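You operate a simulated robot arm through the tools that you are given. There is no shell and no other tool. Be economical: measure what you need, move in short steps, check, and stop when the job is done.

The job below is to be done with a simulated robot arm. You get a single attempt, and the scene is never put back.

JOB
Set the blue tarp pole to 140 and the red one to 120, collars tight again.

The check looks at the end state, three seconds after you hand in, the way a careful person would. Anything else that was tipped, shoved, dropped, spilled or broken makes it a failure.

ROBOT AND FRAMES
A 6-joint arm with a two-finger gripper, on a carriage that runs on a rail from [-1317, -15] to [1023, 12] (x, y) and turns from -130 to 202 degrees about z. Base frame: it is fixed where the carriage stands at the start and does not move with it; the origin is on the floor, on the carriage's upright axis, x ahead of it, y to its left, z up. Lengths are in mm, angles in degrees, forces in N, time in s.
Its first joint turns from -166.0 to 166.0 degrees. Places, roughly: blue pole collar [700, 900, 1000]; blue pole tube [1200, 900, 1000]; green pole collar [700, 800, 900]; red pole collar [700, 700, 800]; red pole tube [1000, 700, 800]; tarp pole [200, 800, 900]. Payload 2.54 kg.
Tool frame: the origin (TCP) lies between the finger pads and is the grasp point; the fingertips stand 23 mm ahead of it; z points along the fingers, y is the line along which they close. The gripper opens to 126 mm. The gripper's body begins 82 mm behind the TCP.
Orientation is that of the tool frame in the base frame, as a unit quaternion [x, y, z, w]. With the fingers straight down and closing along the base's y, the tool's x points along the base's -x, its y along +y and its z along -z.

CONTROLS
- The arm moves only by the tool send_rows. Its argument "moves" is a list of rows, each a list of 7 numbers: the turn, a rotation vector about the tool's x, y, z in degrees, then the shift along the tool's x, y, z in mm, then the finger opening in mm, from 0 to 126. In form: [[rx, ry, rz, x, y, z, jaw], ...]. A call has 1 to 10 rows; each row shifts and turns the commanded pose from where the row before left it, along the tool's axes as they then stand. Each row takes 0.2 s and may step no farther than 50 mm and 8.6 degrees from the row before; otherwise, or with a gripper value out of range, the whole call is refused. Where a pose cannot be reached the arm comes as near as it can. A force on the tool above 50 N (or 10 N above the force at the start of the call, whichever is more), or a blocked arm, ends the call early, and 0.2 s more pass. The fingers move at their own pace and stop on an object; they squeeze with about 35 N. The grip force told is the motor's: it shows also when the fingers shut on nothing. Time passes only in rows, and 0.2 s behind the last, so rows that do not move let the fingers close. It gives the time, the measured TCP pose, the force on the tool (base axes), the opening and the grip force at its end, in the units of the frame above (readings bear some noise), with the torque about the TCP (base axes, N m) and any sound that the robot's microphone picked up.
- Cameras (640 x 400 px; columns grow to the right, rows downward): "scene" is now at [65.4, 187.9, 1591.1]; the picture's right is [-0.15, -0.99, 0.00], its down [0.11, -0.02, -0.99] and it looks along [0.98, -0.15, 0.11] (base axes); focal length 214 px, centre (320, 200). "wrist" rides on the gripper at [82, 14, -122] in the tool frame; the picture's right is [-0.17, 0.99, 0.00], its down [-0.79, -0.13, -0.60] and it looks along [-0.59, -0.10, 0.80] (tool axes); focal length 243 px, centre (320, 200). There is no depth. A picture from a camera that has moved, and an enlarged one, comes with that camera's place and axes in the base frame and with its lens.
- camera(camera): a new picture of that camera. It takes no simulated time.
- slide_trunk(by): slides the trunk up (or, below 0, down) by that many mm; the arm and the scene camera ride with it, the base frame stays. It gives what a move gives, with no picture.
- drive_base(legs): drives the robot by 1 to 6 legs, each [ahead, left, turn to the left] in mm, mm and degrees, along the robot's own axes; the way and the turn of a leg run together, so that a leg with both is an arc; at most 1500 mm and 180 degrees a leg. The arm and the cameras ride along, it lands a little off, and it stops where it bumps. It keeps to its track: a leg is cut to what the track allows. It gives what a move gives.
- aim_head(pan, tilt): turns the head with the scene camera to pan (to the left, within 120 degrees either way) and tilt (down, from -29 to 69), counted from straight ahead of the robot. It gives what a move gives.
- enlarge(camera, box): a new picture of the part [left, top, right, bottom] of that camera's present view, enlarged. It takes no simulated time.
- finish_job(): hands the job in; it is judged then, once.

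Go step by step. Nothing tells you exact positions but the pictures and the camera data: compare them with the known pose of the tool, close in by small moves and look again before you grip or let go. The budget is 120 turns and 78 pictures, counting those below and the enlarged ones. Unless the task says otherwise, let go and move clear before handing in, and close with one line.

The tools are called after "Request:" by a JSON object that holds its "op" and its "data". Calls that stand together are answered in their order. send_rows: Moves the arm, as the interface text tells. Its arguments: {"type":"object","properties":{"moves":{"type":"array"}},"required":["moves"]} The other tools are called the same way: slide_trunk (by) slides the trunk up or down; drive_base (legs) drives the base; aim_head (pan, tilt) turns the head that bears the scene camera; camera (camera) takes a picture; enlarge (camera, box) takes an enlarged picture of a part of a camera's view; finish_job () hands the job in.

At the start:

```text
time: 0.0
tcp_pos: [214.4, 359.3, 1268.5]
tool_rot: [0.0, 1.0, 0.0, 0.0]
wrist_force: [-1.0, 0.8, -0.5]
moment: [0.0, 0.0, 0.02]
finger_gap: 126.0
grip_force: 0.0
trunk travel left (down, up): [-325.0, 165.0]
robot x, y, heading: [-1.0, 0.5, 0.1]
head pan, tilt: [120.3, 68.8]
```

scene: 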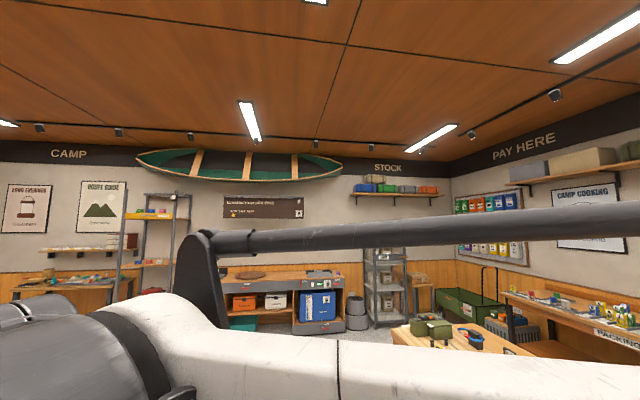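
wrist: 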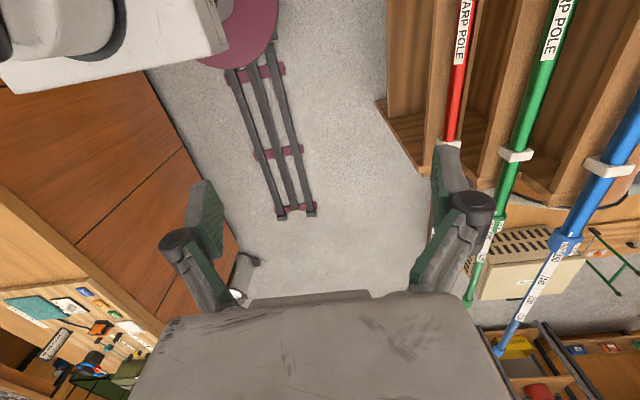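

The poles run along x on the robot's left. I'll turn the head toward them and look.

Request:
{"op": "aim_head", "data": {"pan": 60, "tilt": 35}}

Request:
{"op": "camera", "data": {"camera": "scene"}}

```text
time: 1.3
tcp_pos: [214.4, 359.0, 1269.6]
tool_rot: [0.0, 1.0, 0.0, -0.001]
wrist_force: [0.2, -0.1, -0.4]
moment: [-0.02, 0.0, 0.02]
finger_gap: 126.1
grip_force: 0.0
trunk travel left (down, up): [-325.0, 165.0]
robot x, y, heading: [0.9, 3.7, 0.2]
head pan, tilt: [60.0, 35.0]
```

```text
75 pictures are left
camera scene: at [65.5, 188.2, 1591.0], right [-0.14, -0.99, 0.0], down [0.11, -0.02, -0.99], along [0.98, -0.14, 0.11], focal length 214 px, centre (320, 200)
```

scene: 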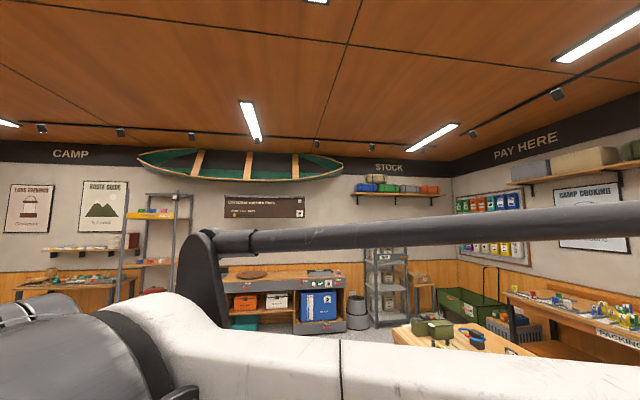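

The head reports the new angles but the picture hasn't changed. I'll test it once more.

Request:
{"op": "aim_head", "data": {"pan": 100, "tilt": 50}}

Request:
{"op": "enlarge", "data": {"camera": "wrist", "box": [380, 0, 640, 360]}}

Request:
{"op": "camera", "data": {"camera": "scene"}}

```text
time: 2.4
tcp_pos: [214.4, 359.9, 1268.6]
tool_rot: [0.001, 1.0, 0.0, 0.001]
wrist_force: [-0.5, 0.6, -0.1]
moment: [-0.03, 0.01, 0.01]
finger_gap: 125.9
grip_force: 0.1
trunk travel left (down, up): [-325.0, 165.0]
robot x, y, heading: [1.3, -3.4, 0.3]
head pan, tilt: [100.0, 50.0]
```

```text
1.11 times, centred on (510, 180) of wrist
camera zoom: at [132.5, 371.4, 1391.4], right [0.17, 0.99, 0.0], down [0.79, -0.13, 0.6], along [0.59, -0.1, -0.8], focal length 270 px, centre (109, 222)
```

zoom: 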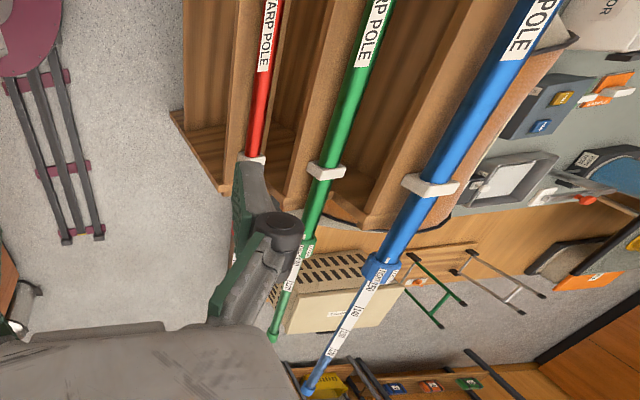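

```text
73 pictures are left
camera scene: at [65.5, 188.6, 1591.2], right [-0.14, -0.99, 0.0], down [0.11, -0.02, -0.99], along [0.98, -0.14, 0.11], focal length 214 px, centre (320, 200)
```

scene: 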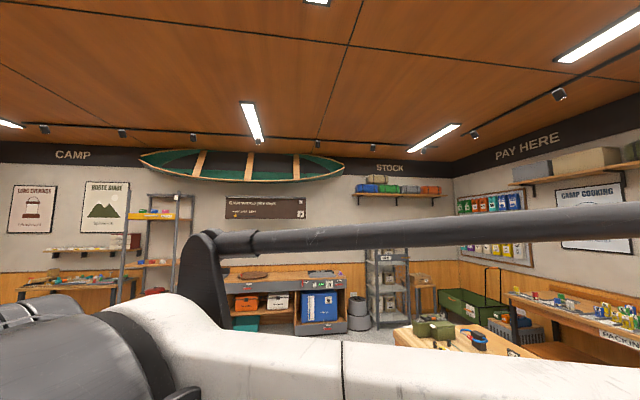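

The scene camera seems not to follow the head, so the wrist camera will be my main view. I'll drive ahead along the rail to come beside the collars.

Request:
{"op": "drive_base", "data": {"legs": [[350, 0, 0]]}}

Request:
{"op": "camera", "data": {"camera": "wrist"}}

```text
time: 4.7
tcp_pos: [566.6, 362.5, 1270.2]
tool_rot: [0.0, 1.0, 0.0, 0.0]
wrist_force: [-0.8, -0.1, -0.2]
moment: [-0.01, -0.01, -0.01]
finger_gap: 126.0
grip_force: 0.0
trunk travel left (down, up): [-325.0, 165.0]
robot x, y, heading: [353.2, 4.0, -0.1]
head pan, tilt: [100.0, 50.0]
```

```text
72 pictures are left
camera wrist: at [484.3, 376.0, 1391.3], right [0.16, 0.99, 0.0], down [0.79, -0.13, 0.6], along [0.59, -0.1, -0.8], focal length 243 px, centre (320, 200)
```

wrist: 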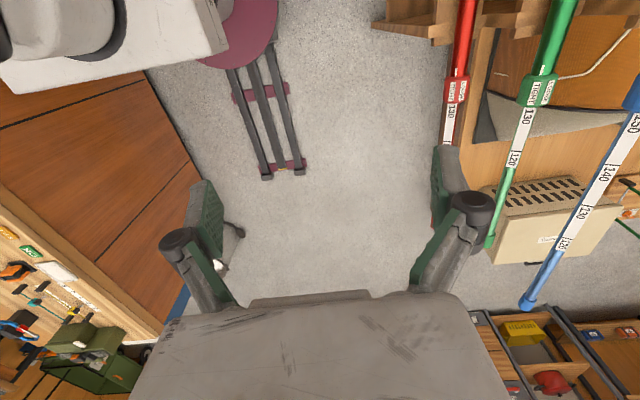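

The collars and scales are visible now. I'll enlarge that part.

Request:
{"op": "enlarge", "data": {"camera": "wrist", "box": [430, 30, 640, 162]}}

Request:
{"op": "enlarge", "data": {"camera": "wrist", "box": [430, 60, 530, 140]}}

```text
3.03 times, centred on (535, 96) of wrist
camera zoom: at [484.3, 376.0, 1391.3], right [0.16, 0.99, 0.0], down [0.79, -0.13, 0.6], along [0.59, -0.1, -0.8], focal length 735 px, centre (-332, 515)
```

zoom: 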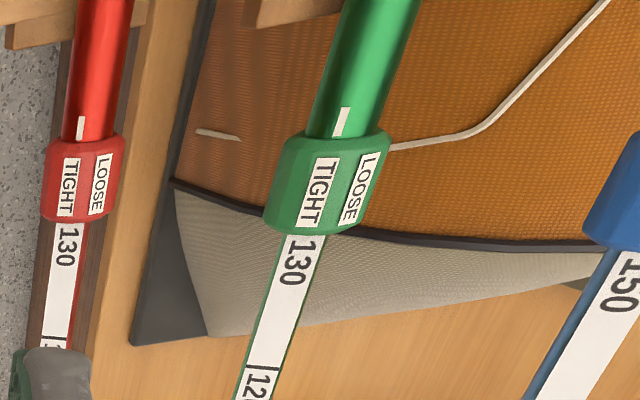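

```text
5.00 times, centred on (480, 100) of wrist
camera zoom: at [484.3, 376.0, 1391.3], right [0.16, 0.99, 0.0], down [0.79, -0.13, 0.6], along [0.59, -0.1, -0.8], focal length 1213 px, centre (-480, 700)
```

zoom: 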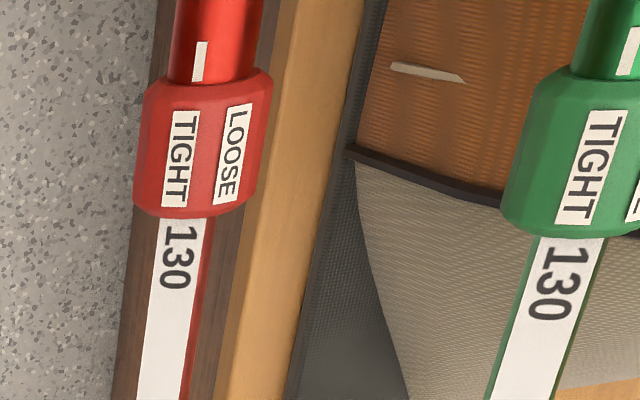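

Collars have TIGHT/LOOSE labels against a white mark, and the scale is about 10 mm per unit; loosening turns the collar top toward me (+ about x). I'll drive a bit further and tilt the tool toward the poles.

Request:
{"op": "drive_base", "data": {"legs": [[250, 0, 0]]}}

Request:
{"op": "send_rows", "data": {"moves": [[-8, 0, 0, 30, 0, 0, 126], [-8, 0, 0, 30, 0, 0, 126], [-8, 0, 0, 30, 0, 0, 126], [-8, 0, 0, 30, 0, 0, 126], [-8, 0, 0, 30, 0, 0, 126]]}}

Request:
{"op": "camera", "data": {"camera": "wrist"}}

```text
time: 6.5
tcp_pos: [811.9, 367.3, 1268.9]
tool_rot: [-0.002, 1.0, 0.0, -0.001]
wrist_force: [0.1, 0.6, 0.7]
moment: [0.01, -0.02, 0.02]
finger_gap: 125.9
grip_force: 0.0
trunk travel left (down, up): [-325.0, 165.0]
robot x, y, heading: [597.6, 7.4, 0.3]
head pan, tilt: [100.0, 50.0]
```

```text
time: 7.7
tcp_pos: [661.0, 365.0, 1267.0]
tool_rot: [-0.001, 0.939, 0.344, 0.0]
wrist_force: [0.2, 0.3, -0.1]
moment: [-0.04, -0.01, 0.01]
finger_gap: 125.9
grip_force: 0.1
trunk travel left (down, up): [-325.0, 165.0]
robot x, y, heading: [596.8, 5.0, 0.5]
head pan, tilt: [100.0, 50.0]
```

```text
69 pictures are left
camera wrist: at [578.6, 296.3, 1369.4], right [0.16, 0.75, 0.64], down [0.79, -0.48, 0.37], along [0.59, 0.44, -0.68], focal length 243 px, centre (320, 200)
```

wrist: 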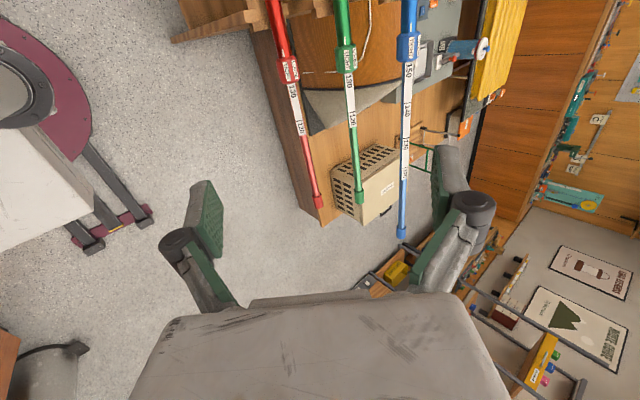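

Good overview. Now moving in close to the blue collar, stopping at a standoff.

Request:
{"op": "send_rows", "data": {"moves": [[0, 0, 0, -4, 24, 34, 126], [0, 0, 0, -4, 24, 34, 126], [0, 0, 0, -4, 24, 34, 126], [0, 0, 0, -4, 24, 34, 126], [0, 0, 0, -4, 24, 34, 126], [0, 0, 0, -4, 24, 34, 126], [0, 0, 0, -4, 24, 34, 126], [0, 0, 0, -4, 24, 34, 126], [0, 0, 0, -4, 24, 34, 126], [0, 0, 0, -4, 24, 34, 126]]}}

Request:
{"op": "camera", "data": {"camera": "wrist"}}

```text
time: 8.9
tcp_pos: [678.8, 476.3, 1178.8]
tool_rot: [0.009, 0.94, 0.342, 0.004]
wrist_force: [0.1, 0.6, 0.3]
moment: [-0.01, 0.02, 0.02]
finger_gap: 125.8
grip_force: 0.1
trunk travel left (down, up): [-325.0, 165.0]
robot x, y, heading: [597.5, 4.9, 0.5]
head pan, tilt: [100.0, 50.0]
stopped in row 6: the arm was blocked; the commanded pose is now the measured one
```

```text
68 pictures are left
camera wrist: at [596.5, 408.5, 1281.6], right [0.18, 0.75, 0.63], down [0.78, -0.5, 0.37], along [0.6, 0.43, -0.68], focal length 243 px, centre (320, 200)
```

wrist: 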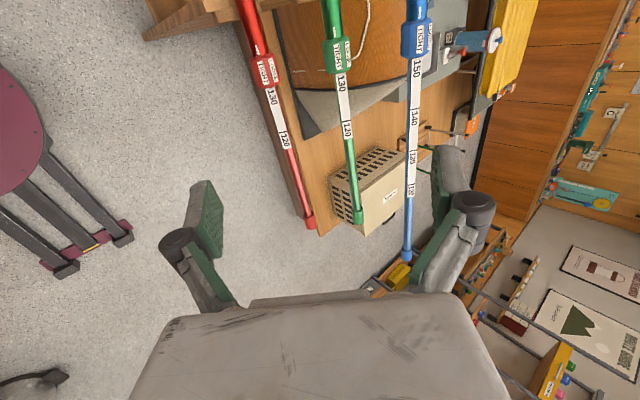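

The arm was stopped without contact force, likely by its own kinematics. I'll try a plain +y step, slower.

Request:
{"op": "send_rows", "data": {"moves": [[0, 0, 0, 0, 15, 13, 126], [0, 0, 0, 0, 15, 13, 126], [0, 0, 0, 0, 15, 13, 126], [0, 0, 0, 0, 15, 13, 126]]}}

```text
time: 9.9
tcp_pos: [677.4, 563.3, 1179.8]
tool_rot: [0.006, 0.94, 0.341, 0.002]
wrist_force: [-0.4, 2.6, -0.9]
moment: [-0.14, 0.01, 0.01]
finger_gap: 126.1
grip_force: 0.1
trunk travel left (down, up): [-325.0, 165.0]
robot x, y, heading: [601.6, 6.9, 0.4]
head pan, tilt: [100.0, 50.0]
```

Request:
{"op": "send_rows", "data": {"moves": [[0, 0, 0, 0, 12, 16, 126], [0, 0, 0, 0, 12, 16, 126], [0, 0, 0, 0, 12, 16, 126], [0, 0, 0, 0, 12, 16, 126], [0, 0, 0, 0, 12, 16, 126], [0, 0, 0, 0, 12, 16, 126], [0, 0, 0, 0, 12, 16, 126]]}}

Request:
{"op": "camera", "data": {"camera": "wrist"}}

```text
time: 11.5
tcp_pos: [681.7, 694.4, 1149.8]
tool_rot: [0.008, 0.94, 0.342, 0.001]
wrist_force: [0.4, 0.1, -0.8]
moment: [0.0, 0.0, 0.0]
finger_gap: 126.0
grip_force: 0.0
trunk travel left (down, up): [-325.0, 165.0]
robot x, y, heading: [597.5, 6.6, 0.3]
head pan, tilt: [100.0, 50.0]
```

```text
67 pictures are left
camera wrist: at [597.9, 626.8, 1252.2], right [0.18, 0.75, 0.63], down [0.78, -0.5, 0.37], along [0.6, 0.43, -0.68], focal length 243 px, centre (320, 200)
```

wrist: 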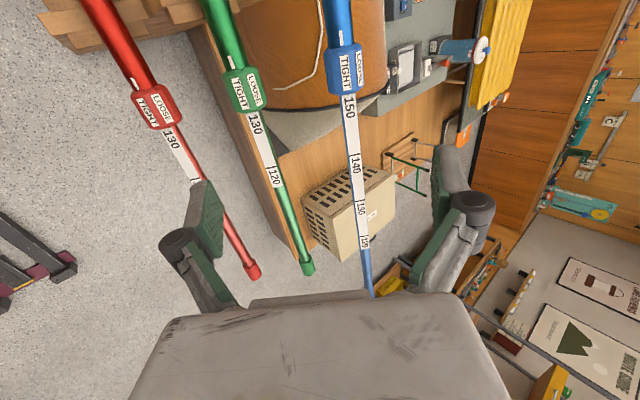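

Request:
{"op": "enlarge", "data": {"camera": "wrist", "box": [290, 0, 420, 120]}}

Request:
{"op": "enlarge", "data": {"camera": "wrist", "box": [100, 40, 300, 165]}}

```text
3.33 times, centred on (355, 60) of wrist
camera zoom: at [597.9, 626.8, 1252.2], right [0.18, 0.75, 0.63], down [0.78, -0.5, 0.37], along [0.6, 0.43, -0.68], focal length 809 px, centre (203, 667)
```

zoom: 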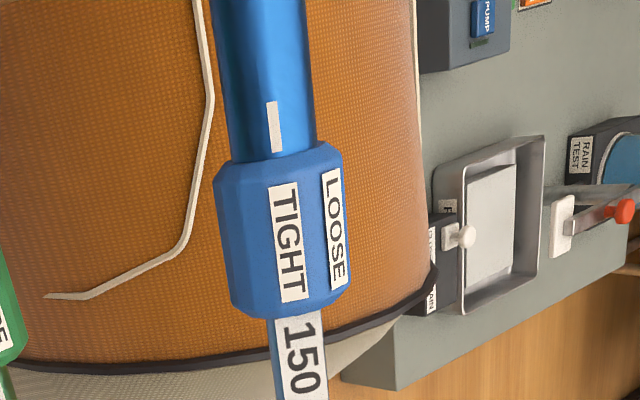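

```text
3.20 times, centred on (200, 102) of wrist
camera zoom: at [597.9, 626.8, 1252.2], right [0.18, 0.75, 0.63], down [0.78, -0.5, 0.37], along [0.6, 0.43, -0.68], focal length 776 px, centre (704, 512)
```

zoom: 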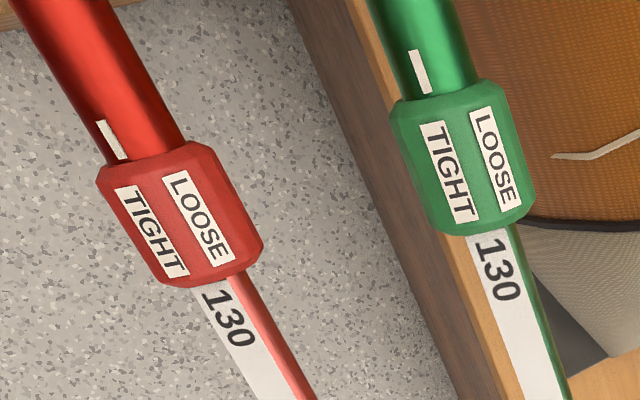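

Blue collar estimate is (668, 907, 961). I'll step nearer along the tool axis and look again to triangulate.

Request:
{"op": "send_rows", "data": {"moves": [[0, 0, 0, 3, 9, 20, 126], [0, 0, 0, 3, 9, 20, 126], [0, 0, 0, 3, 9, 20, 126], [0, 0, 0, 3, 9, 20, 126], [0, 0, 0, 2, 5, 20, 126], [0, 0, 0, 0, 0, 10, 126]]}}

Request:
{"op": "camera", "data": {"camera": "wrist"}}

```text
time: 12.7
tcp_pos: [684.0, 716.4, 1124.7]
tool_rot: [0.018, 0.94, 0.342, 0.006]
wrist_force: [0.7, -0.3, -0.3]
moment: [0.02, 0.02, 0.01]
finger_gap: 125.8
grip_force: 0.1
trunk travel left (down, up): [-325.0, 165.0]
robot x, y, heading: [595.5, 9.1, 0.1]
head pan, tilt: [100.0, 50.0]
stopped in row 6: the arm was blocked; the commanded pose is now the measured one
```

```text
64 pictures are left
camera wrist: at [598.4, 651.7, 1226.7], right [0.2, 0.75, 0.63], down [0.77, -0.52, 0.37], along [0.61, 0.42, -0.68], focal length 243 px, centre (320, 200)
```

wrist: 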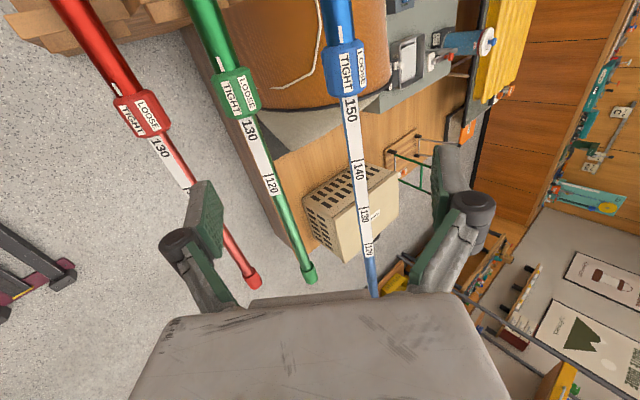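

Blocked again with no contact force. I'll look through the scene camera to see the arm's posture.

Request:
{"op": "camera", "data": {"camera": "scene"}}

```text
63 pictures are left
camera scene: at [530.1, 271.5, 1508.2], right [0.8, 0.59, 0.0], down [0.43, -0.59, -0.69], along [-0.41, 0.55, -0.73], focal length 214 px, centre (320, 200)
```

scene: 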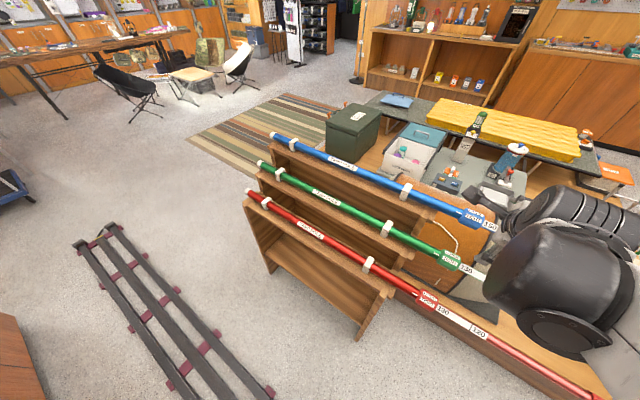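

The scene camera actually rides on an arm link and now shows the rack and poles well. I'll raise the arm and then lower the trunk, so that the work comes higher relative to the shoulder.

Request:
{"op": "send_rows", "data": {"moves": [[0, 0, 0, 0, 10, -12, 126], [0, 0, 0, 0, 10, -12, 126], [0, 0, 0, 0, 10, -12, 126], [0, 0, 0, 0, 10, -12, 126], [0, 0, 0, 0, 10, -12, 126], [0, 0, 0, 0, 10, -12, 126], [0, 0, 0, 0, 10, -12, 126], [0, 0, 0, 0, 10, -12, 126], [0, 0, 0, 0, 10, -12, 126], [0, 0, 0, 0, 10, -12, 126]]}}

Request:
{"op": "slide_trunk", "data": {"by": -150}}

Request:
{"op": "camera", "data": {"camera": "scene"}}

```text
time: 14.5
tcp_pos: [702.0, 701.8, 1184.1]
tool_rot: [0.034, 0.939, 0.342, 0.013]
wrist_force: [0.0, 0.0, 0.7]
moment: [-0.03, 0.02, 0.0]
finger_gap: 126.0
grip_force: 0.1
trunk travel left (down, up): [-325.0, 165.0]
robot x, y, heading: [597.2, 8.4, 0.1]
head pan, tilt: [100.0, 50.0]
stopped in row 8: the arm was blocked; the commanded pose is now the measured one
```

```text
time: 16.2
tcp_pos: [700.9, 703.1, 1035.3]
tool_rot: [0.033, 0.939, 0.341, 0.012]
wrist_force: [-0.1, 0.3, 0.3]
moment: [0.01, 0.01, -0.03]
finger_gap: 125.9
grip_force: 0.0
trunk travel left (down, up): [-175.0, 315.0]
robot x, y, heading: [595.3, 4.5, 0.3]
head pan, tilt: [100.0, 50.0]
```

```text
62 pictures are left
camera scene: at [529.8, 270.7, 1356.7], right [0.8, 0.6, 0.0], down [0.44, -0.59, -0.67], along [-0.4, 0.54, -0.74], focal length 214 px, centre (320, 200)
```

scene: 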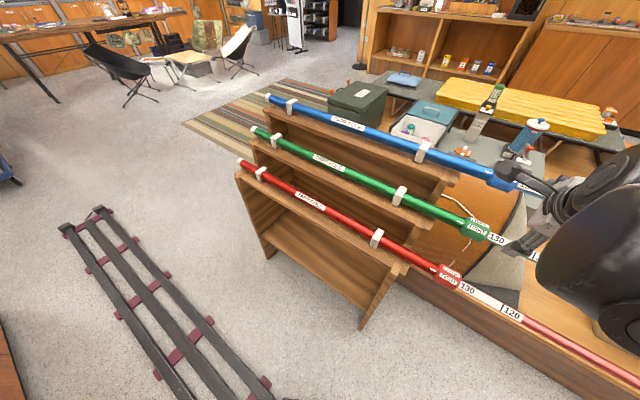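

The arm drifts toward +x at its limit, suggesting the base should stand further back. I'll drive back 200 mm and move the arm ahead to compensate.

Request:
{"op": "drive_base", "data": {"legs": [[-200, 0, 0]]}}

Request:
{"op": "send_rows", "data": {"moves": [[0, 0, 0, -15, 0, 0, 126], [0, 0, 0, -15, 0, 0, 126], [0, 0, 0, -15, 0, 0, 126], [0, 0, 0, -15, 0, 0, 126], [0, 0, 0, -15, 0, 0, 126], [0, 0, 0, -15, 0, 0, 126], [0, 0, 0, -15, 0, 0, 126]]}}

```text
time: 17.8
tcp_pos: [504.8, 699.4, 1035.2]
tool_rot: [0.033, 0.939, 0.342, 0.013]
wrist_force: [-0.5, -0.2, 0.4]
moment: [0.03, 0.0, -0.03]
finger_gap: 125.9
grip_force: 0.0
trunk travel left (down, up): [-175.0, 315.0]
robot x, y, heading: [400.3, 4.1, 0.1]
head pan, tilt: [100.0, 50.0]
```

```text
time: 19.4
tcp_pos: [609.9, 692.2, 1035.1]
tool_rot: [0.034, 0.939, 0.342, 0.013]
wrist_force: [-0.7, -0.3, -0.1]
moment: [-0.01, 0.01, -0.05]
finger_gap: 125.8
grip_force: 0.1
trunk travel left (down, up): [-175.0, 315.0]
robot x, y, heading: [397.7, 2.8, 0.4]
head pan, tilt: [100.0, 50.0]
```

Request:
{"op": "send_rows", "data": {"moves": [[0, 0.9, -1, -11, 21, 0, 126], [0, 0.9, -1.1, -11, 21, 0, 126], [0, 0.9, -1.1, -11, 21, 0, 126], [0, 0, 0, -11, 21, 0, 126], [0, 0, 0, -11, 21, 0, 126]]}}

Request:
{"op": "camera", "data": {"camera": "wrist"}}

Request:
{"op": "camera", "data": {"camera": "scene"}}

```text
time: 20.6
tcp_pos: [665.8, 771.1, 1102.2]
tool_rot: [-0.001, 0.939, 0.343, 0.0]
wrist_force: [-0.1, -0.1, 0.0]
moment: [-0.02, 0.0, 0.04]
finger_gap: 126.2
grip_force: 0.1
trunk travel left (down, up): [-175.0, 315.0]
robot x, y, heading: [398.9, 4.9, 0.1]
head pan, tilt: [100.0, 50.0]
```

```text
61 pictures are left
camera wrist: at [584.2, 702.1, 1205.4], right [0.17, 0.76, 0.63], down [0.79, -0.49, 0.37], along [0.59, 0.44, -0.68], focal length 243 px, centre (320, 200)
```

wrist: 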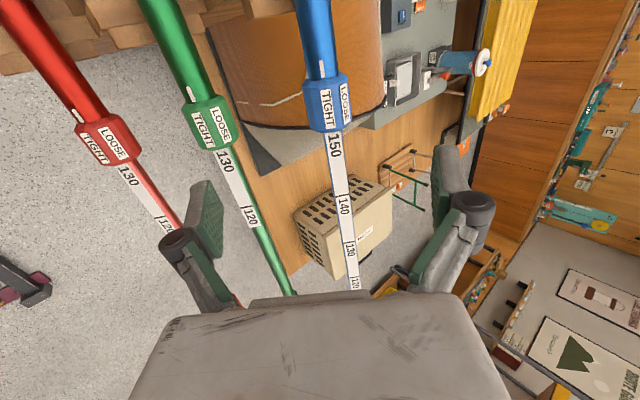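

```text
60 pictures are left
camera scene: at [353.0, 276.1, 1351.5], right [0.94, 0.34, 0.0], down [0.26, -0.74, -0.62], along [-0.21, 0.58, -0.78], focal length 214 px, centre (320, 200)
```

scene: 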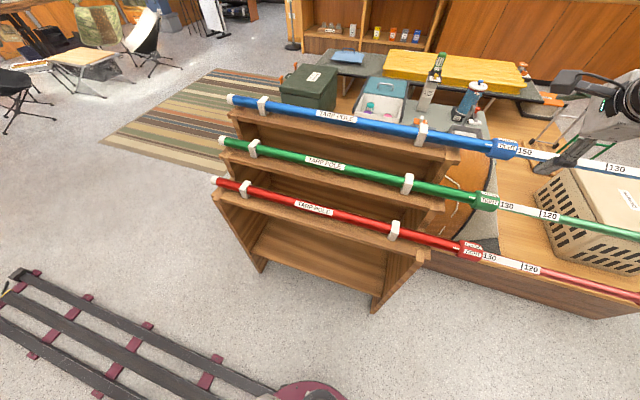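

Triangulated collars: blue (661, 880, 987), green (660, 773, 888), red (661, 670, 795). I'll set the tilt to 15° and centre over the blue collar before approaching.

Request:
{"op": "send_rows", "data": {"moves": [[6.25, 0, 0, 1, 18, 0, 126], [6.25, 0, 0, 1, 19, 0, 126], [6.25, 0, 0, 1, 19, 0, 126], [6.25, 0, 0, 1, 19, 0, 126], [0, 0, 0, 0, 0, 15, 126], [0, 0, 0, 0, 0, 15, 126]]}}

Request:
{"op": "camera", "data": {"camera": "wrist"}}

```text
time: 22.0
tcp_pos: [662.1, 844.5, 1111.7]
tool_rot: [-0.001, 0.991, 0.13, 0.0]
wrist_force: [0.6, -0.5, 0.2]
moment: [0.0, 0.0, -0.04]
finger_gap: 125.9
grip_force: 0.0
trunk travel left (down, up): [-175.0, 315.0]
robot x, y, heading: [398.4, 1.5, 0.2]
head pan, tilt: [100.0, 50.0]
```

```text
59 pictures are left
camera wrist: at [580.4, 825.0, 1233.1], right [0.16, 0.95, 0.26], down [0.79, -0.28, 0.54], along [0.59, 0.11, -0.8], focal length 243 px, centre (320, 200)
```

wrist: 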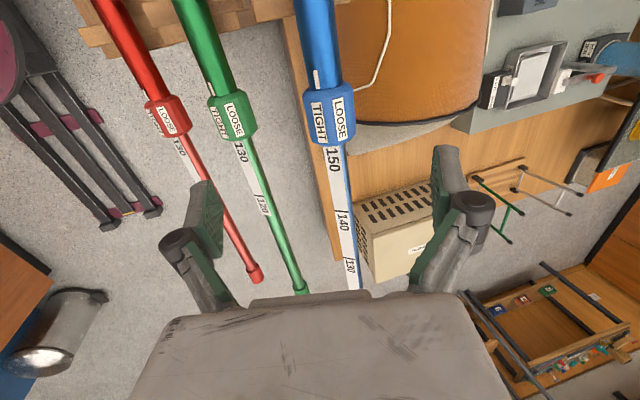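

Request:
{"op": "send_rows", "data": {"moves": [[0, 0, 0, 0, 1, 19, 126], [0, 0, 0, 0, 1, 19, 126], [0, 0, 0, 0, 1, 19, 126], [0, 0, 0, 0, 1, 19, 126], [0, 0, 0, 0, 1, 19, 126], [0, 0, 0, 0, 1, 19, 126], [0, 0, 0, 0, 0, 18, 126]]}}

Request:
{"op": "camera", "data": {"camera": "wrist"}}

```text
time: 23.6
tcp_pos: [661.6, 884.9, 984.6]
tool_rot: [-0.001, 0.991, 0.13, -0.001]
wrist_force: [0.1, 0.3, 0.2]
moment: [-0.01, -0.04, -0.03]
finger_gap: 126.0
grip_force: 0.0
trunk travel left (down, up): [-175.0, 315.0]
robot x, y, heading: [402.7, 3.6, 0.2]
head pan, tilt: [100.0, 50.0]
```

```text
58 pictures are left
camera wrist: at [580.4, 865.7, 1107.9], right [0.16, 0.95, 0.26], down [0.79, -0.28, 0.54], along [0.59, 0.11, -0.8], focal length 243 px, centre (320, 200)
```

wrist: 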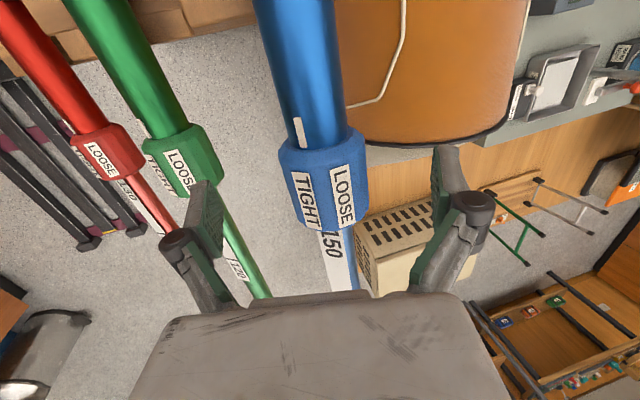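

Collar sits between the fingers at the TCP. Closing on it.

Request:
{"op": "send_rows", "data": {"moves": [[0, 0, 0, 0, 2, 0, 80], [0, 0, 0, 0, 0, 0, 60], [0, 0, 0, 0, 0, 0, 30], [0, 0, 0, 0, 0, 0, 30], [0, 0, 0, 0, 0, 0, 30]]}}

```text
time: 25.0
tcp_pos: [662.5, 888.7, 986.1]
tool_rot: [-0.001, 0.991, 0.134, 0.0]
wrist_force: [1.3, 10.1, 0.9]
moment: [0.18, 0.04, 0.12]
finger_gap: 52.6
grip_force: 45.2
trunk travel left (down, up): [-175.0, 315.0]
robot x, y, heading: [400.7, 6.6, 0.3]
head pan, tilt: [100.0, 50.0]
stopped in row 5: the force on the tool passed its limit at 50 N (the readings are from after the stop); the commanded pose is now the measured one
```

Gripped at 52.6 mm. I'll begin loosening with a small turn.

Request:
{"op": "send_rows", "data": {"moves": [[-4, 0, 0, 0, 0, 0, 30], [-4, 0, 0, 0, 0, 0, 30], [-4, 0, 0, 0, 0, 0, 30]]}}

```text
time: 26.0
tcp_pos: [662.5, 886.9, 984.5]
tool_rot: [-0.001, 0.973, 0.232, 0.0]
wrist_force: [-0.8, -8.9, -4.6]
moment: [-0.13, -0.04, 0.26]
finger_gap: 52.5
grip_force: 45.1
trunk travel left (down, up): [-175.0, 315.0]
robot x, y, heading: [395.8, 3.9, -0.1]
head pan, tilt: [100.0, 50.0]
stopped in row 3: the force on the tool passed its limit at 52 N (the readings are from after the stop); the commanded pose is now the measured one
```

Request:
{"op": "send_rows", "data": {"moves": [[-2, 0, 0, 0, 0, 0, 30], [-2, 0, 0, 0, 0, 0, 30], [-2, 0, 0, 0, 0, 0, 30], [-2, 0, 0, 0, 0, 0, 30], [-2, 0, 0, 0, 0, 0, 30]]}}

Request:
{"op": "camera", "data": {"camera": "wrist"}}

```text
time: 26.8
tcp_pos: [661.7, 885.5, 983.8]
tool_rot: [-0.002, 0.96, 0.282, -0.001]
wrist_force: [-4.6, -21.9, 6.3]
moment: [-0.2, 0.37, 0.84]
finger_gap: 52.3
grip_force: 44.6
trunk travel left (down, up): [-175.0, 315.0]
robot x, y, heading: [392.3, 4.2, 0.1]
head pan, tilt: [100.0, 50.0]
stopped in row 4: the force on the tool passed its limit at 62 N (the readings are from after the stop); the commanded pose is now the measured one
```

```text
57 pictures are left
camera wrist: at [580.7, 830.0, 1094.6], right [0.16, 0.83, 0.53], down [0.79, -0.43, 0.43], along [0.59, 0.35, -0.73], focal length 243 px, centre (320, 200)
```

wrist: 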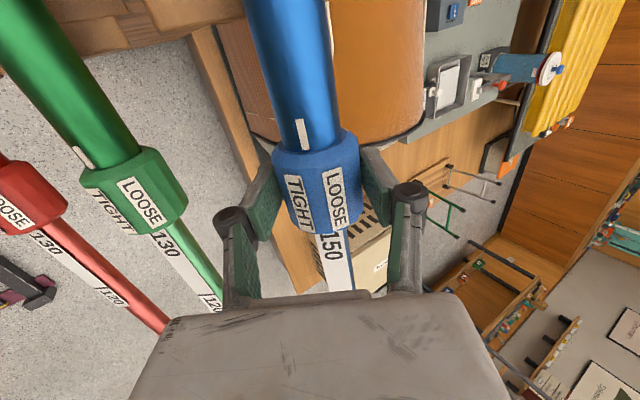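

The collar is turning (mark now between the labels). A side force has built up, so I'll nudge +y slightly to see if it relieves.

Request:
{"op": "send_rows", "data": {"moves": [[0, 0, 0, 0, 1.3, 0.8, 30], [0, 0, 0, 0, 0, 0, 30]]}}

```text
time: 27.4
tcp_pos: [661.8, 885.6, 982.5]
tool_rot: [-0.001, 0.96, 0.28, -0.001]
wrist_force: [-10.4, -44.4, -10.5]
moment: [-0.56, -0.4, 0.39]
finger_gap: 52.4
grip_force: 45.2
trunk travel left (down, up): [-175.0, 315.0]
robot x, y, heading: [397.9, 2.5, 0.3]
head pan, tilt: [100.0, 50.0]
```

Request:
{"op": "send_rows", "data": {"moves": [[0, 0, 0, 0.5, -2.7, -1, 30], [0, 0, 0, 0, 0, 0, 30]]}}

```text
time: 28.0
tcp_pos: [661.9, 885.3, 983.0]
tool_rot: [-0.001, 0.959, 0.283, 0.0]
wrist_force: [-8.6, -18.4, 8.6]
moment: [-0.13, 0.28, 1.11]
finger_gap: 52.4
grip_force: 44.7
trunk travel left (down, up): [-175.0, 315.0]
robot x, y, heading: [397.4, 3.4, 0.2]
head pan, tilt: [100.0, 50.0]
```

The pole axis seems ~10 mm ahead of the TCP. I'll relieve and continue turning with a compensating shift.

Request:
{"op": "send_rows", "data": {"moves": [[0, 0, 0, 0.5, -1.2, -1, 30], [-2, 0, 0, 0, -0.4, 0, 30], [-2, 0, 0, 0, -0.4, 0, 30], [-2, 0, 0, 0, -0.4, 0, 30], [-2, 0, 0, 0, -0.4, 0, 30]]}}

```text
time: 29.2
tcp_pos: [668.5, 894.5, 970.4]
tool_rot: [0.0, 0.937, 0.348, 0.0]
wrist_force: [-14.7, -9.8, 11.8]
moment: [0.01, -0.37, 0.3]
finger_gap: 48.3
grip_force: 44.8
trunk travel left (down, up): [-175.0, 315.0]
robot x, y, heading: [396.5, 3.2, 0.1]
head pan, tilt: [100.0, 50.0]
```

The tool jumped forward about 16 mm along its axis. Looking.

Request:
{"op": "camera", "data": {"camera": "wrist"}}

Request:
{"op": "camera", "data": {"camera": "scene"}}

```text
56 pictures are left
camera wrist: at [586.7, 824.5, 1072.5], right [0.17, 0.75, 0.64], down [0.79, -0.49, 0.36], along [0.59, 0.45, -0.67], focal length 243 px, centre (320, 200)
```

wrist: 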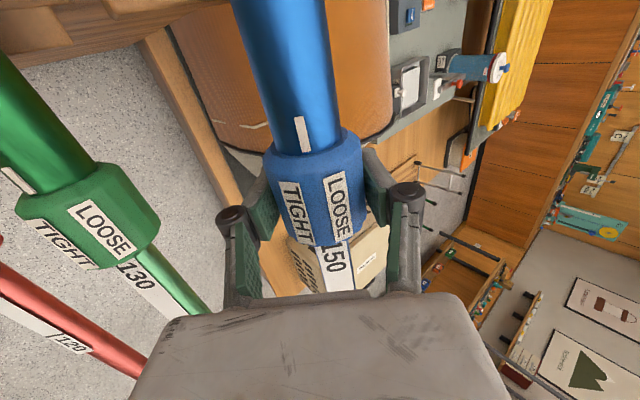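

```text
55 pictures are left
camera scene: at [369.6, 282.5, 1357.3], right [1.0, 0.09, 0.0], down [0.07, -0.73, -0.68], along [-0.06, 0.67, -0.74], focal length 214 px, centre (320, 200)
```

scene: 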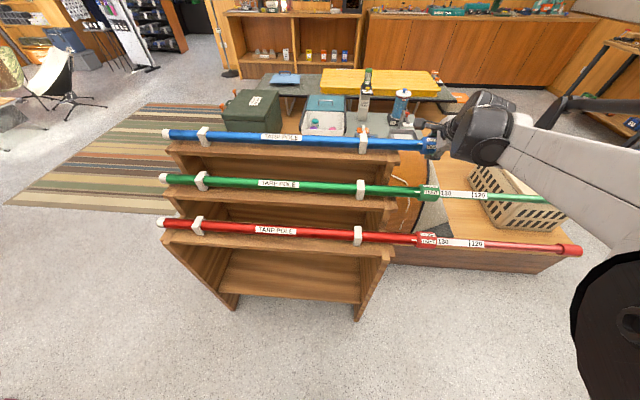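

Request:
{"op": "enlarge", "data": {"camera": "wrist", "box": [220, 80, 420, 280]}}

```text
2.00 times, centred on (320, 180) of wrist
camera zoom: at [586.7, 824.5, 1072.5], right [0.17, 0.75, 0.64], down [0.79, -0.49, 0.36], along [0.59, 0.45, -0.67], focal length 485 px, centre (320, 240)
```

zoom: 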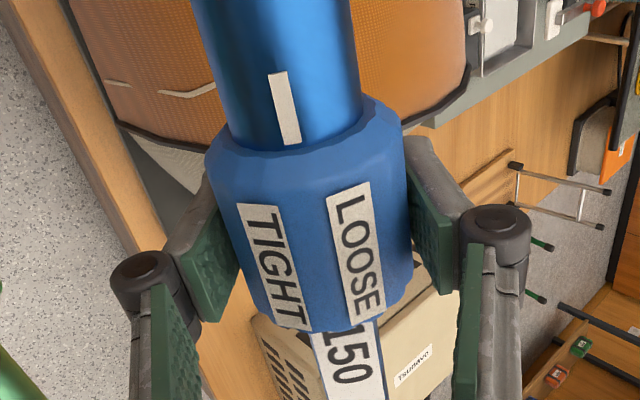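

The gripper had held vertex-to-vertex on an octagonal collar and squirted forward; the collar is turned about half-way. I'll open, put the TCP on the pole axis (~y 888, z 978) and regrip on flats.

Request:
{"op": "send_rows", "data": {"moves": [[0, 0, 0, 0, 0, 0, 60], [0, 0, 0, 0, 0, 0, 90], [0, 0, 0, 0, 0, 0, 126], [0, 0, 0, 0, 0, 0, 126], [0, 0, 0, 0, 0, 0, 126]]}}

Request:
{"op": "send_rows", "data": {"moves": [[0, 0, 0, 3, 0, -5, 126], [0, 0, 0, 0, 0, -5, 126], [7.6, 0, 0, 0, 0, 0, 126], [7.6, 0, 0, 0, 0, 0, 126], [7.6, 0, 0, 0, 0, 0, 126], [0, 0, 0, 0, 0, 0, 126]]}}

Request:
{"op": "enlarge", "data": {"camera": "wrist", "box": [220, 80, 420, 280]}}

```text
time: 30.4
tcp_pos: [670.2, 894.5, 970.1]
tool_rot: [0.002, 0.938, 0.347, -0.001]
wrist_force: [0.2, -1.0, 0.4]
moment: [0.0, 0.03, -0.03]
finger_gap: 125.9
grip_force: 0.0
trunk travel left (down, up): [-175.0, 315.0]
robot x, y, heading: [397.5, 5.7, 0.6]
head pan, tilt: [100.0, 50.0]
```

```text
time: 31.8
tcp_pos: [658.2, 877.0, 987.6]
tool_rot: [-0.001, 0.988, 0.155, -0.001]
wrist_force: [-0.3, 0.6, -0.5]
moment: [-0.04, 0.02, -0.01]
finger_gap: 125.7
grip_force: 0.0
trunk travel left (down, up): [-175.0, 315.0]
robot x, y, heading: [400.8, -1.2, 0.2]
head pan, tilt: [100.0, 50.0]
```

```text
2.00 times, centred on (320, 180) of wrist
camera zoom: at [576.5, 851.1, 1109.9], right [0.16, 0.94, 0.3], down [0.79, -0.31, 0.53], along [0.59, 0.15, -0.79], focal length 485 px, centre (320, 240)
```

zoom: 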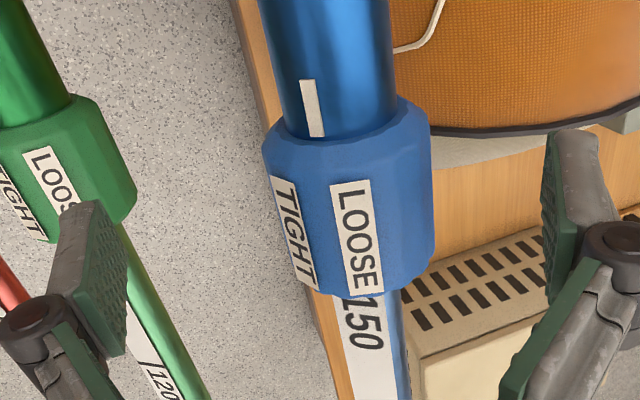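

LOOSE face now squarely faces the tool, so flats line up with the fingers. Shifting the TCP onto the pole axis (≈664, 888.5, 978).

Request:
{"op": "send_rows", "data": {"moves": [[0, 0, 0, -3, 4, 6, 126], [0, 0, 0, -3, 4, 6, 126], [0, 0, 0, 0, 0, 0, 126]]}}

Request:
{"op": "enlarge", "data": {"camera": "wrist", "box": [220, 80, 420, 280]}}

```text
time: 32.6
tcp_pos: [665.3, 887.6, 980.9]
tool_rot: [-0.001, 0.988, 0.156, -0.001]
wrist_force: [-0.5, 0.5, 1.5]
moment: [0.0, -0.01, -0.01]
finger_gap: 125.8
grip_force: 0.1
trunk travel left (down, up): [-175.0, 315.0]
robot x, y, heading: [398.9, 3.2, 0.3]
head pan, tilt: [100.0, 50.0]
```

```text
2.00 times, centred on (320, 180) of wrist
camera zoom: at [583.7, 862.8, 1100.3], right [0.16, 0.94, 0.3], down [0.79, -0.31, 0.53], along [0.59, 0.15, -0.79], focal length 485 px, centre (320, 240)
```

zoom: 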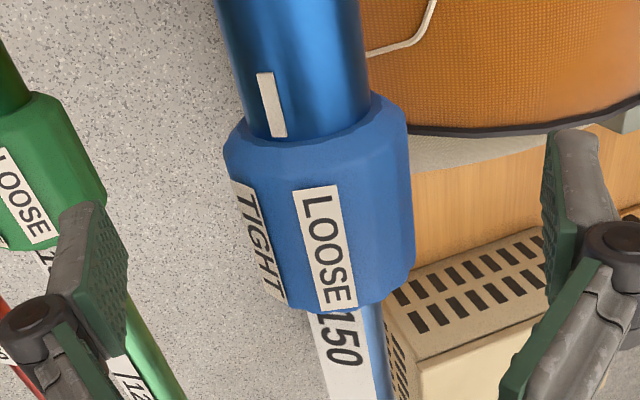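

Centred. Closing on the flats.

Request:
{"op": "send_rows", "data": {"moves": [[0, 0, 0, 0, 0, 2, 80], [0, 0, 0, 0, 0, 0, 60], [0, 0, 0, 0, 0, 0, 40], [0, 0, 0, 0, 0, 0, 40]]}}

Request:
{"op": "send_rows", "data": {"moves": [[-3, 0, 0, 0, 0, 0, 40], [-3, 0, 0, 0, 0, 0, 40]]}}

```text
time: 33.6
tcp_pos: [665.3, 889.8, 978.3]
tool_rot: [-0.001, 0.988, 0.156, -0.001]
wrist_force: [3.7, 20.9, 5.9]
moment: [0.2, -0.25, -0.15]
finger_gap: 53.4
grip_force: 10.2
trunk travel left (down, up): [-175.0, 315.0]
robot x, y, heading: [398.1, 6.8, -0.0]
head pan, tilt: [100.0, 50.0]
```

```text
time: 34.2
tcp_pos: [665.1, 888.5, 977.6]
tool_rot: [-0.002, 0.978, 0.208, 0.0]
wrist_force: [5.3, 20.1, 6.6]
moment: [0.08, -0.14, -0.18]
finger_gap: 53.2
grip_force: 9.9
trunk travel left (down, up): [-175.0, 315.0]
robot x, y, heading: [401.8, 4.3, 0.1]
head pan, tilt: [100.0, 50.0]
```

Request:
{"op": "send_rows", "data": {"moves": [[0, 0, 0, 0, 1.5, 0.8, 25], [0, 0, 0, 0, 0, 0, 20], [-3, 0, 0, 0, 0, 0, 20], [-3, 0, 0, 0, 0, 0, 20], [-3, 0, 0, 0, 0, 0, 20]]}}

Request:
{"op": "enlarge", "data": {"camera": "wrist", "box": [220, 80, 420, 280]}}

```text
time: 35.4
tcp_pos: [665.7, 888.7, 978.2]
tool_rot: [-0.002, 0.959, 0.282, -0.001]
wrist_force: [4.4, -2.2, -0.7]
moment: [-0.04, 0.3, 0.63]
finger_gap: 50.5
grip_force: 45.3
trunk travel left (down, up): [-175.0, 315.0]
robot x, y, heading: [396.3, 10.0, -0.2]
head pan, tilt: [100.0, 50.0]
```

```text
2.00 times, centred on (320, 180) of wrist
camera zoom: at [583.7, 834.1, 1087.6], right [0.16, 0.83, 0.53], down [0.79, -0.43, 0.43], along [0.59, 0.35, -0.73], focal length 485 px, centre (320, 240)
```

zoom: 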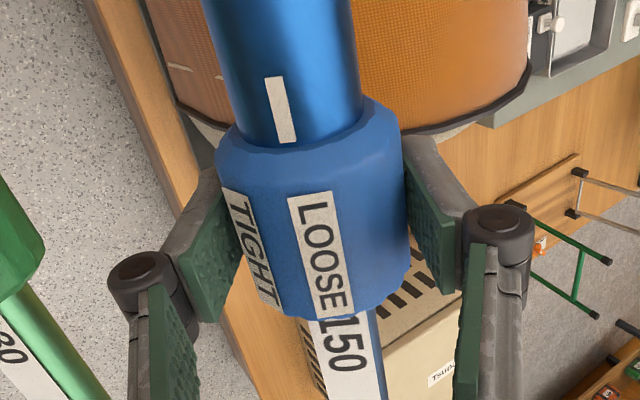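

Turning well with little side force; about 9° more to bring LOOSE onto the mark.

Request:
{"op": "send_rows", "data": {"moves": [[-3, 0, 0, 0, 0, 0, 20], [-3, 0, 0, 0, 0, 0, 20], [-3, 0, 0, 0, 0, 0, 20]]}}

Request:
{"op": "enlarge", "data": {"camera": "wrist", "box": [220, 80, 420, 280]}}

```text
time: 36.3
tcp_pos: [672.2, 896.0, 968.5]
tool_rot: [0.0, 0.935, 0.355, -0.001]
wrist_force: [-3.4, -19.3, 3.2]
moment: [0.08, -0.34, 1.22]
finger_gap: 47.1
grip_force: 45.1
trunk travel left (down, up): [-175.0, 315.0]
robot x, y, heading: [400.9, 2.1, 0.2]
head pan, tilt: [100.0, 50.0]
stopped in row 3: the force on the tool passed its limit at 53 N (the readings are from after the stop); the commanded pose is now the measured one
```

```text
2.00 times, centred on (320, 180) of wrist
camera zoom: at [589.6, 825.0, 1069.4], right [0.17, 0.74, 0.65], down [0.79, -0.49, 0.36], along [0.59, 0.46, -0.67], focal length 485 px, centre (320, 240)
```

zoom: 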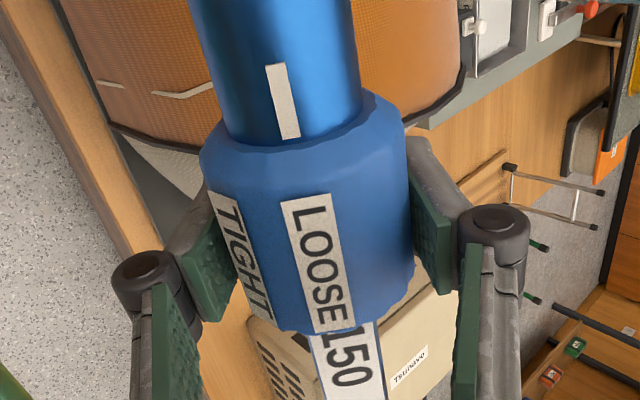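

The forward jump recurs at about 40° tilt even without force: it's the arm's joint limit, not the collar. LOOSE is nearly on the mark; I'll open, go back to lower tilt and regrip for the last few degrees.

Request:
{"op": "send_rows", "data": {"moves": [[0, 0, 0, 0, 0, 0, 60], [0, 0, 0, 0, 0, 0, 90], [0, 0, 0, 0, 0, 0, 126], [0, 0, 0, 0, 0, 0, 126], [0, 0, 0, 3, 0, -10, 126], [7, 0, 0, 0, 0, 0, 126], [7, 0, 0, 0, 0, 0, 126], [7, 0, 0, 0, 0, 0, 126], [0, 0, 0, 0, 0, 0, 126]]}}

```text
time: 38.3
tcp_pos: [668.5, 890.6, 975.3]
tool_rot: [0.0, 0.984, 0.178, -0.002]
wrist_force: [-0.2, 0.4, 0.9]
moment: [-0.02, 0.01, -0.01]
finger_gap: 126.1
grip_force: 0.0
trunk travel left (down, up): [-175.0, 315.0]
robot x, y, heading: [396.2, 1.3, 0.1]
head pan, tilt: [100.0, 50.0]
```

Request:
{"op": "send_rows", "data": {"moves": [[0, 0, 0, 2, -0.5, -3, 80], [0, 0, 0, 0, 0, 0, 60], [0, 0, 0, 0, 0, 0, 40], [0, 0, 0, 0, 0, 0, 20], [0, 0, 0, 0, 0, 0, 20], [-2, 0, 0, 0, 0, 0, 20], [-2, 0, 0, 0, 0, 0, 20], [-2, 0, 0, 0, 0, 0, 20]]}}

Request:
{"op": "enlarge", "data": {"camera": "wrist", "box": [220, 80, 420, 280]}}

```text
time: 39.9
tcp_pos: [666.4, 891.0, 977.5]
tool_rot: [-0.001, 0.979, 0.204, -0.002]
wrist_force: [4.2, 16.1, -2.2]
moment: [-0.04, 0.12, 0.49]
finger_gap: 50.0
grip_force: 45.2
trunk travel left (down, up): [-175.0, 315.0]
robot x, y, heading: [400.5, 5.5, 0.1]
head pan, tilt: [100.0, 50.0]
stopped in row 7: the force on the tool passed its limit at 52 N (the readings are from after the stop); the commanded pose is now the measured one
```

```text
2.00 times, centred on (320, 180) of wrist
camera zoom: at [584.7, 853.3, 1094.9], right [0.17, 0.9, 0.4], down [0.79, -0.36, 0.49], along [0.59, 0.23, -0.77], focal length 485 px, centre (320, 240)
```

zoom: 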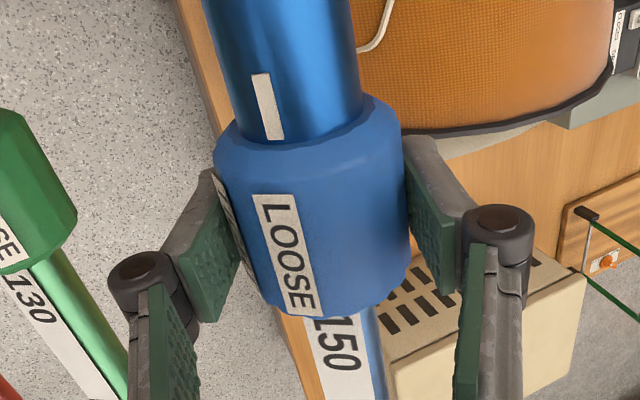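

LOOSE is now on the mark. I'll release, retreat, and drive ahead along the tube to grip the inner tube.

Request:
{"op": "send_rows", "data": {"moves": [[0, 0, 0, 0, 0, 0, 60], [0, 0, 0, 0, 0, 0, 90], [0, 0, 0, 0, 0, 0, 126], [0, 0, 0, 0, 0, 0, 126], [0, 0, 0, 0, 0, -25, 126], [0, 0, 0, 0, 0, -25, 126], [0, 0, 0, 0, 0, -25, 126], [0, 0, 0, 0, 0, -25, 126]]}}

Request:
{"op": "drive_base", "data": {"legs": [[130, 0, 0]]}}

Request:
{"op": "camera", "data": {"camera": "wrist"}}

```text
time: 41.7
tcp_pos: [676.8, 862.3, 1057.1]
tool_rot: [0.003, 0.979, 0.205, -0.001]
wrist_force: [-0.3, 0.2, -0.4]
moment: [-0.04, -0.03, -0.02]
finger_gap: 126.1
grip_force: 0.1
trunk travel left (down, up): [-175.0, 315.0]
robot x, y, heading: [399.3, 4.2, 0.2]
head pan, tilt: [100.0, 50.0]
```

```text
time: 43.0
tcp_pos: [801.7, 864.0, 1058.1]
tool_rot: [0.001, 0.979, 0.205, -0.001]
wrist_force: [-1.1, -0.2, 0.6]
moment: [-0.03, -0.01, -0.03]
finger_gap: 126.3
grip_force: 0.1
trunk travel left (down, up): [-175.0, 315.0]
robot x, y, heading: [528.8, 6.9, 0.5]
head pan, tilt: [100.0, 50.0]
```

```text
48 pictures are left
camera wrist: at [720.5, 827.7, 1175.9], right [0.17, 0.9, 0.4], down [0.79, -0.36, 0.49], along [0.59, 0.23, -0.78], focal length 243 px, centre (320, 200)
```

wrist: 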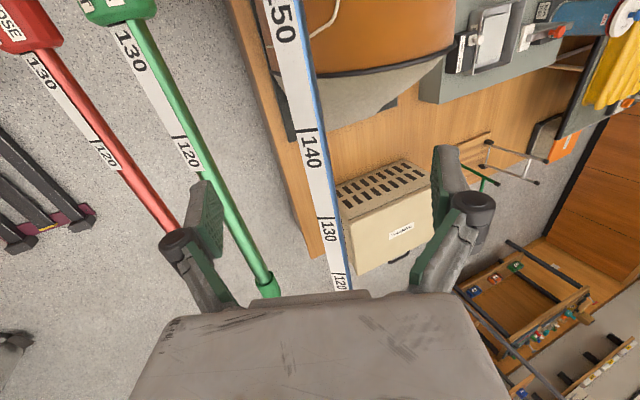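

Scale spacing confirmed 100 mm per 10; the 140 tick is at x≈794, collar end ≈695. Moving onto the inner tube near x=837.

Request:
{"op": "send_rows", "data": {"moves": [[0, 0, 0, -9, -2.2, 17, 126], [0, 0, 0, -9, -2.2, 17, 126], [0, 0, 0, -9, -2.2, 17, 126], [0, 0, 0, -8, -2.2, 17, 126], [0, 0, 0, 0, 0, 15, 126], [0, 0, 0, 0, 0, 0, 90]]}}

Request:
{"op": "camera", "data": {"camera": "wrist"}}

```text
time: 44.4
tcp_pos: [836.8, 889.0, 979.1]
tool_rot: [0.001, 0.979, 0.205, -0.001]
wrist_force: [0.0, -0.4, 0.6]
moment: [-0.02, -0.01, 0.01]
finger_gap: 89.8
grip_force: 0.1
trunk travel left (down, up): [-175.0, 315.0]
robot x, y, heading: [528.5, 6.4, 0.7]
head pan, tilt: [100.0, 50.0]
```

```text
47 pictures are left
camera wrist: at [754.9, 852.6, 1097.3], right [0.17, 0.9, 0.4], down [0.79, -0.36, 0.49], along [0.59, 0.23, -0.78], focal length 243 px, centre (320, 200)
```

wrist: 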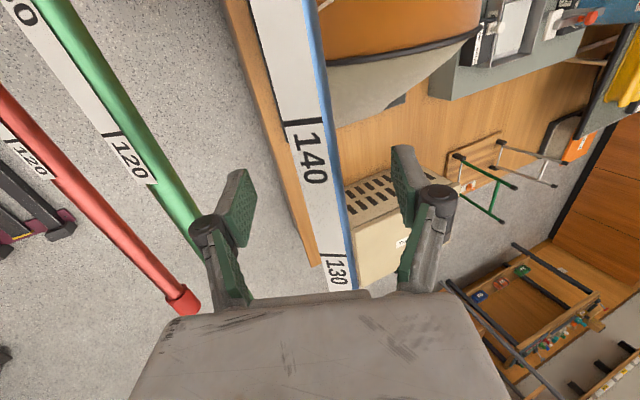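

Centred on the tube. Closing and starting the slide.

Request:
{"op": "send_rows", "data": {"moves": [[0, 0, 0, 0, 0, 0, 50], [0, 0, 0, 0, 0, 0, 20], [0, 0, 0, 0, 0, 0, 0], [0, 0, 0, 0, 0, 0, 0], [0, 0, 0, 0, 0, 0, 0]]}}

Request:
{"op": "send_rows", "data": {"moves": [[0, 0, 0, 5, 0, 0, 0], [0, 0, 0, 8, 0, 0, 0], [0, 0, 0, 8, 0, 0, 0]]}}

```text
time: 45.6
tcp_pos: [835.7, 890.0, 980.8]
tool_rot: [0.001, 0.979, 0.205, -0.001]
wrist_force: [-0.2, -1.0, -0.3]
moment: [-0.01, -0.02, 0.03]
finger_gap: 0.0
grip_force: 27.9
trunk travel left (down, up): [-175.0, 315.0]
robot x, y, heading: [526.7, 6.5, 0.3]
head pan, tilt: [100.0, 50.0]
```

```text
time: 46.4
tcp_pos: [815.7, 889.9, 979.2]
tool_rot: [0.002, 0.979, 0.205, -0.001]
wrist_force: [-0.4, -0.1, -0.2]
moment: [-0.02, 0.0, 0.01]
finger_gap: 0.2
grip_force: 28.3
trunk travel left (down, up): [-175.0, 315.0]
robot x, y, heading: [523.8, 2.9, 0.4]
head pan, tilt: [100.0, 50.0]
```

The fingers shut on nothing; looking at where the tube is.

Request:
{"op": "camera", "data": {"camera": "wrist"}}

Request:
{"op": "camera", "data": {"camera": "scene"}}

```text
46 pictures are left
camera wrist: at [734.6, 852.8, 1096.6], right [0.17, 0.9, 0.4], down [0.79, -0.36, 0.49], along [0.59, 0.23, -0.78], focal length 243 px, centre (320, 200)
```

wrist: 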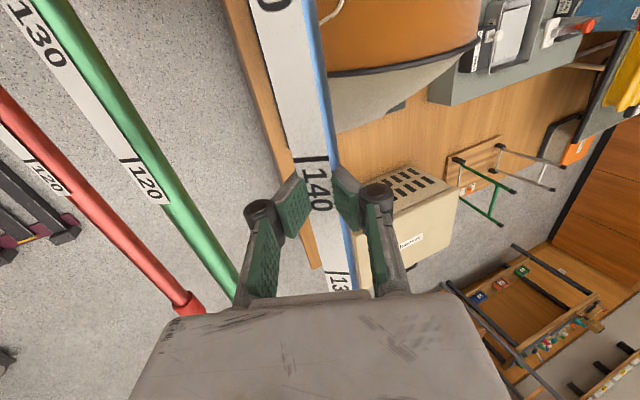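

```text
45 pictures are left
camera scene: at [492.5, 282.5, 1353.7], right [0.98, 0.18, 0.0], down [0.14, -0.75, -0.64], along [-0.12, 0.63, -0.77], focal length 214 px, centre (320, 200)
```

scene: 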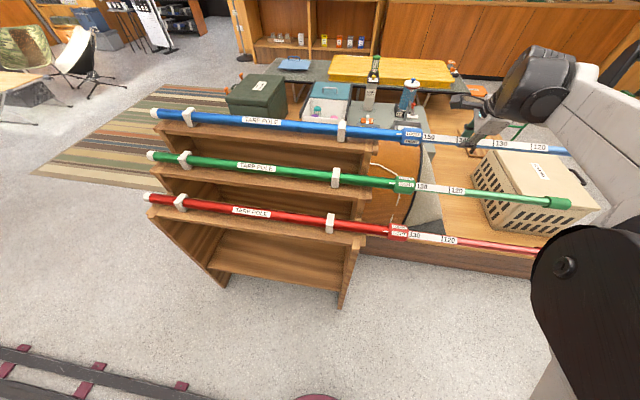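

Request:
{"op": "enlarge", "data": {"camera": "wrist", "box": [240, 110, 400, 260]}}

```text
2.67 times, centred on (320, 185) of wrist
camera zoom: at [734.6, 852.8, 1096.6], right [0.17, 0.9, 0.4], down [0.79, -0.36, 0.49], along [0.59, 0.23, -0.78], focal length 647 px, centre (320, 240)
```

zoom: 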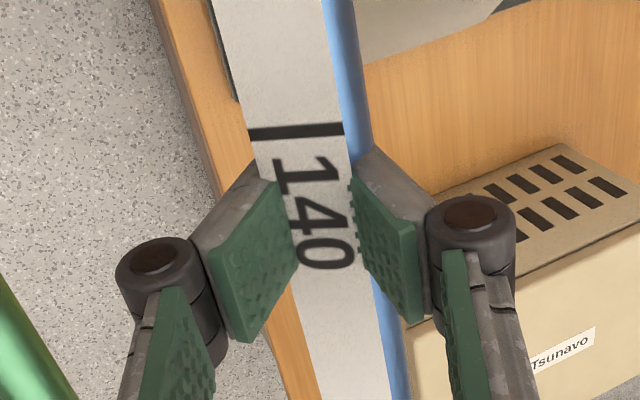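

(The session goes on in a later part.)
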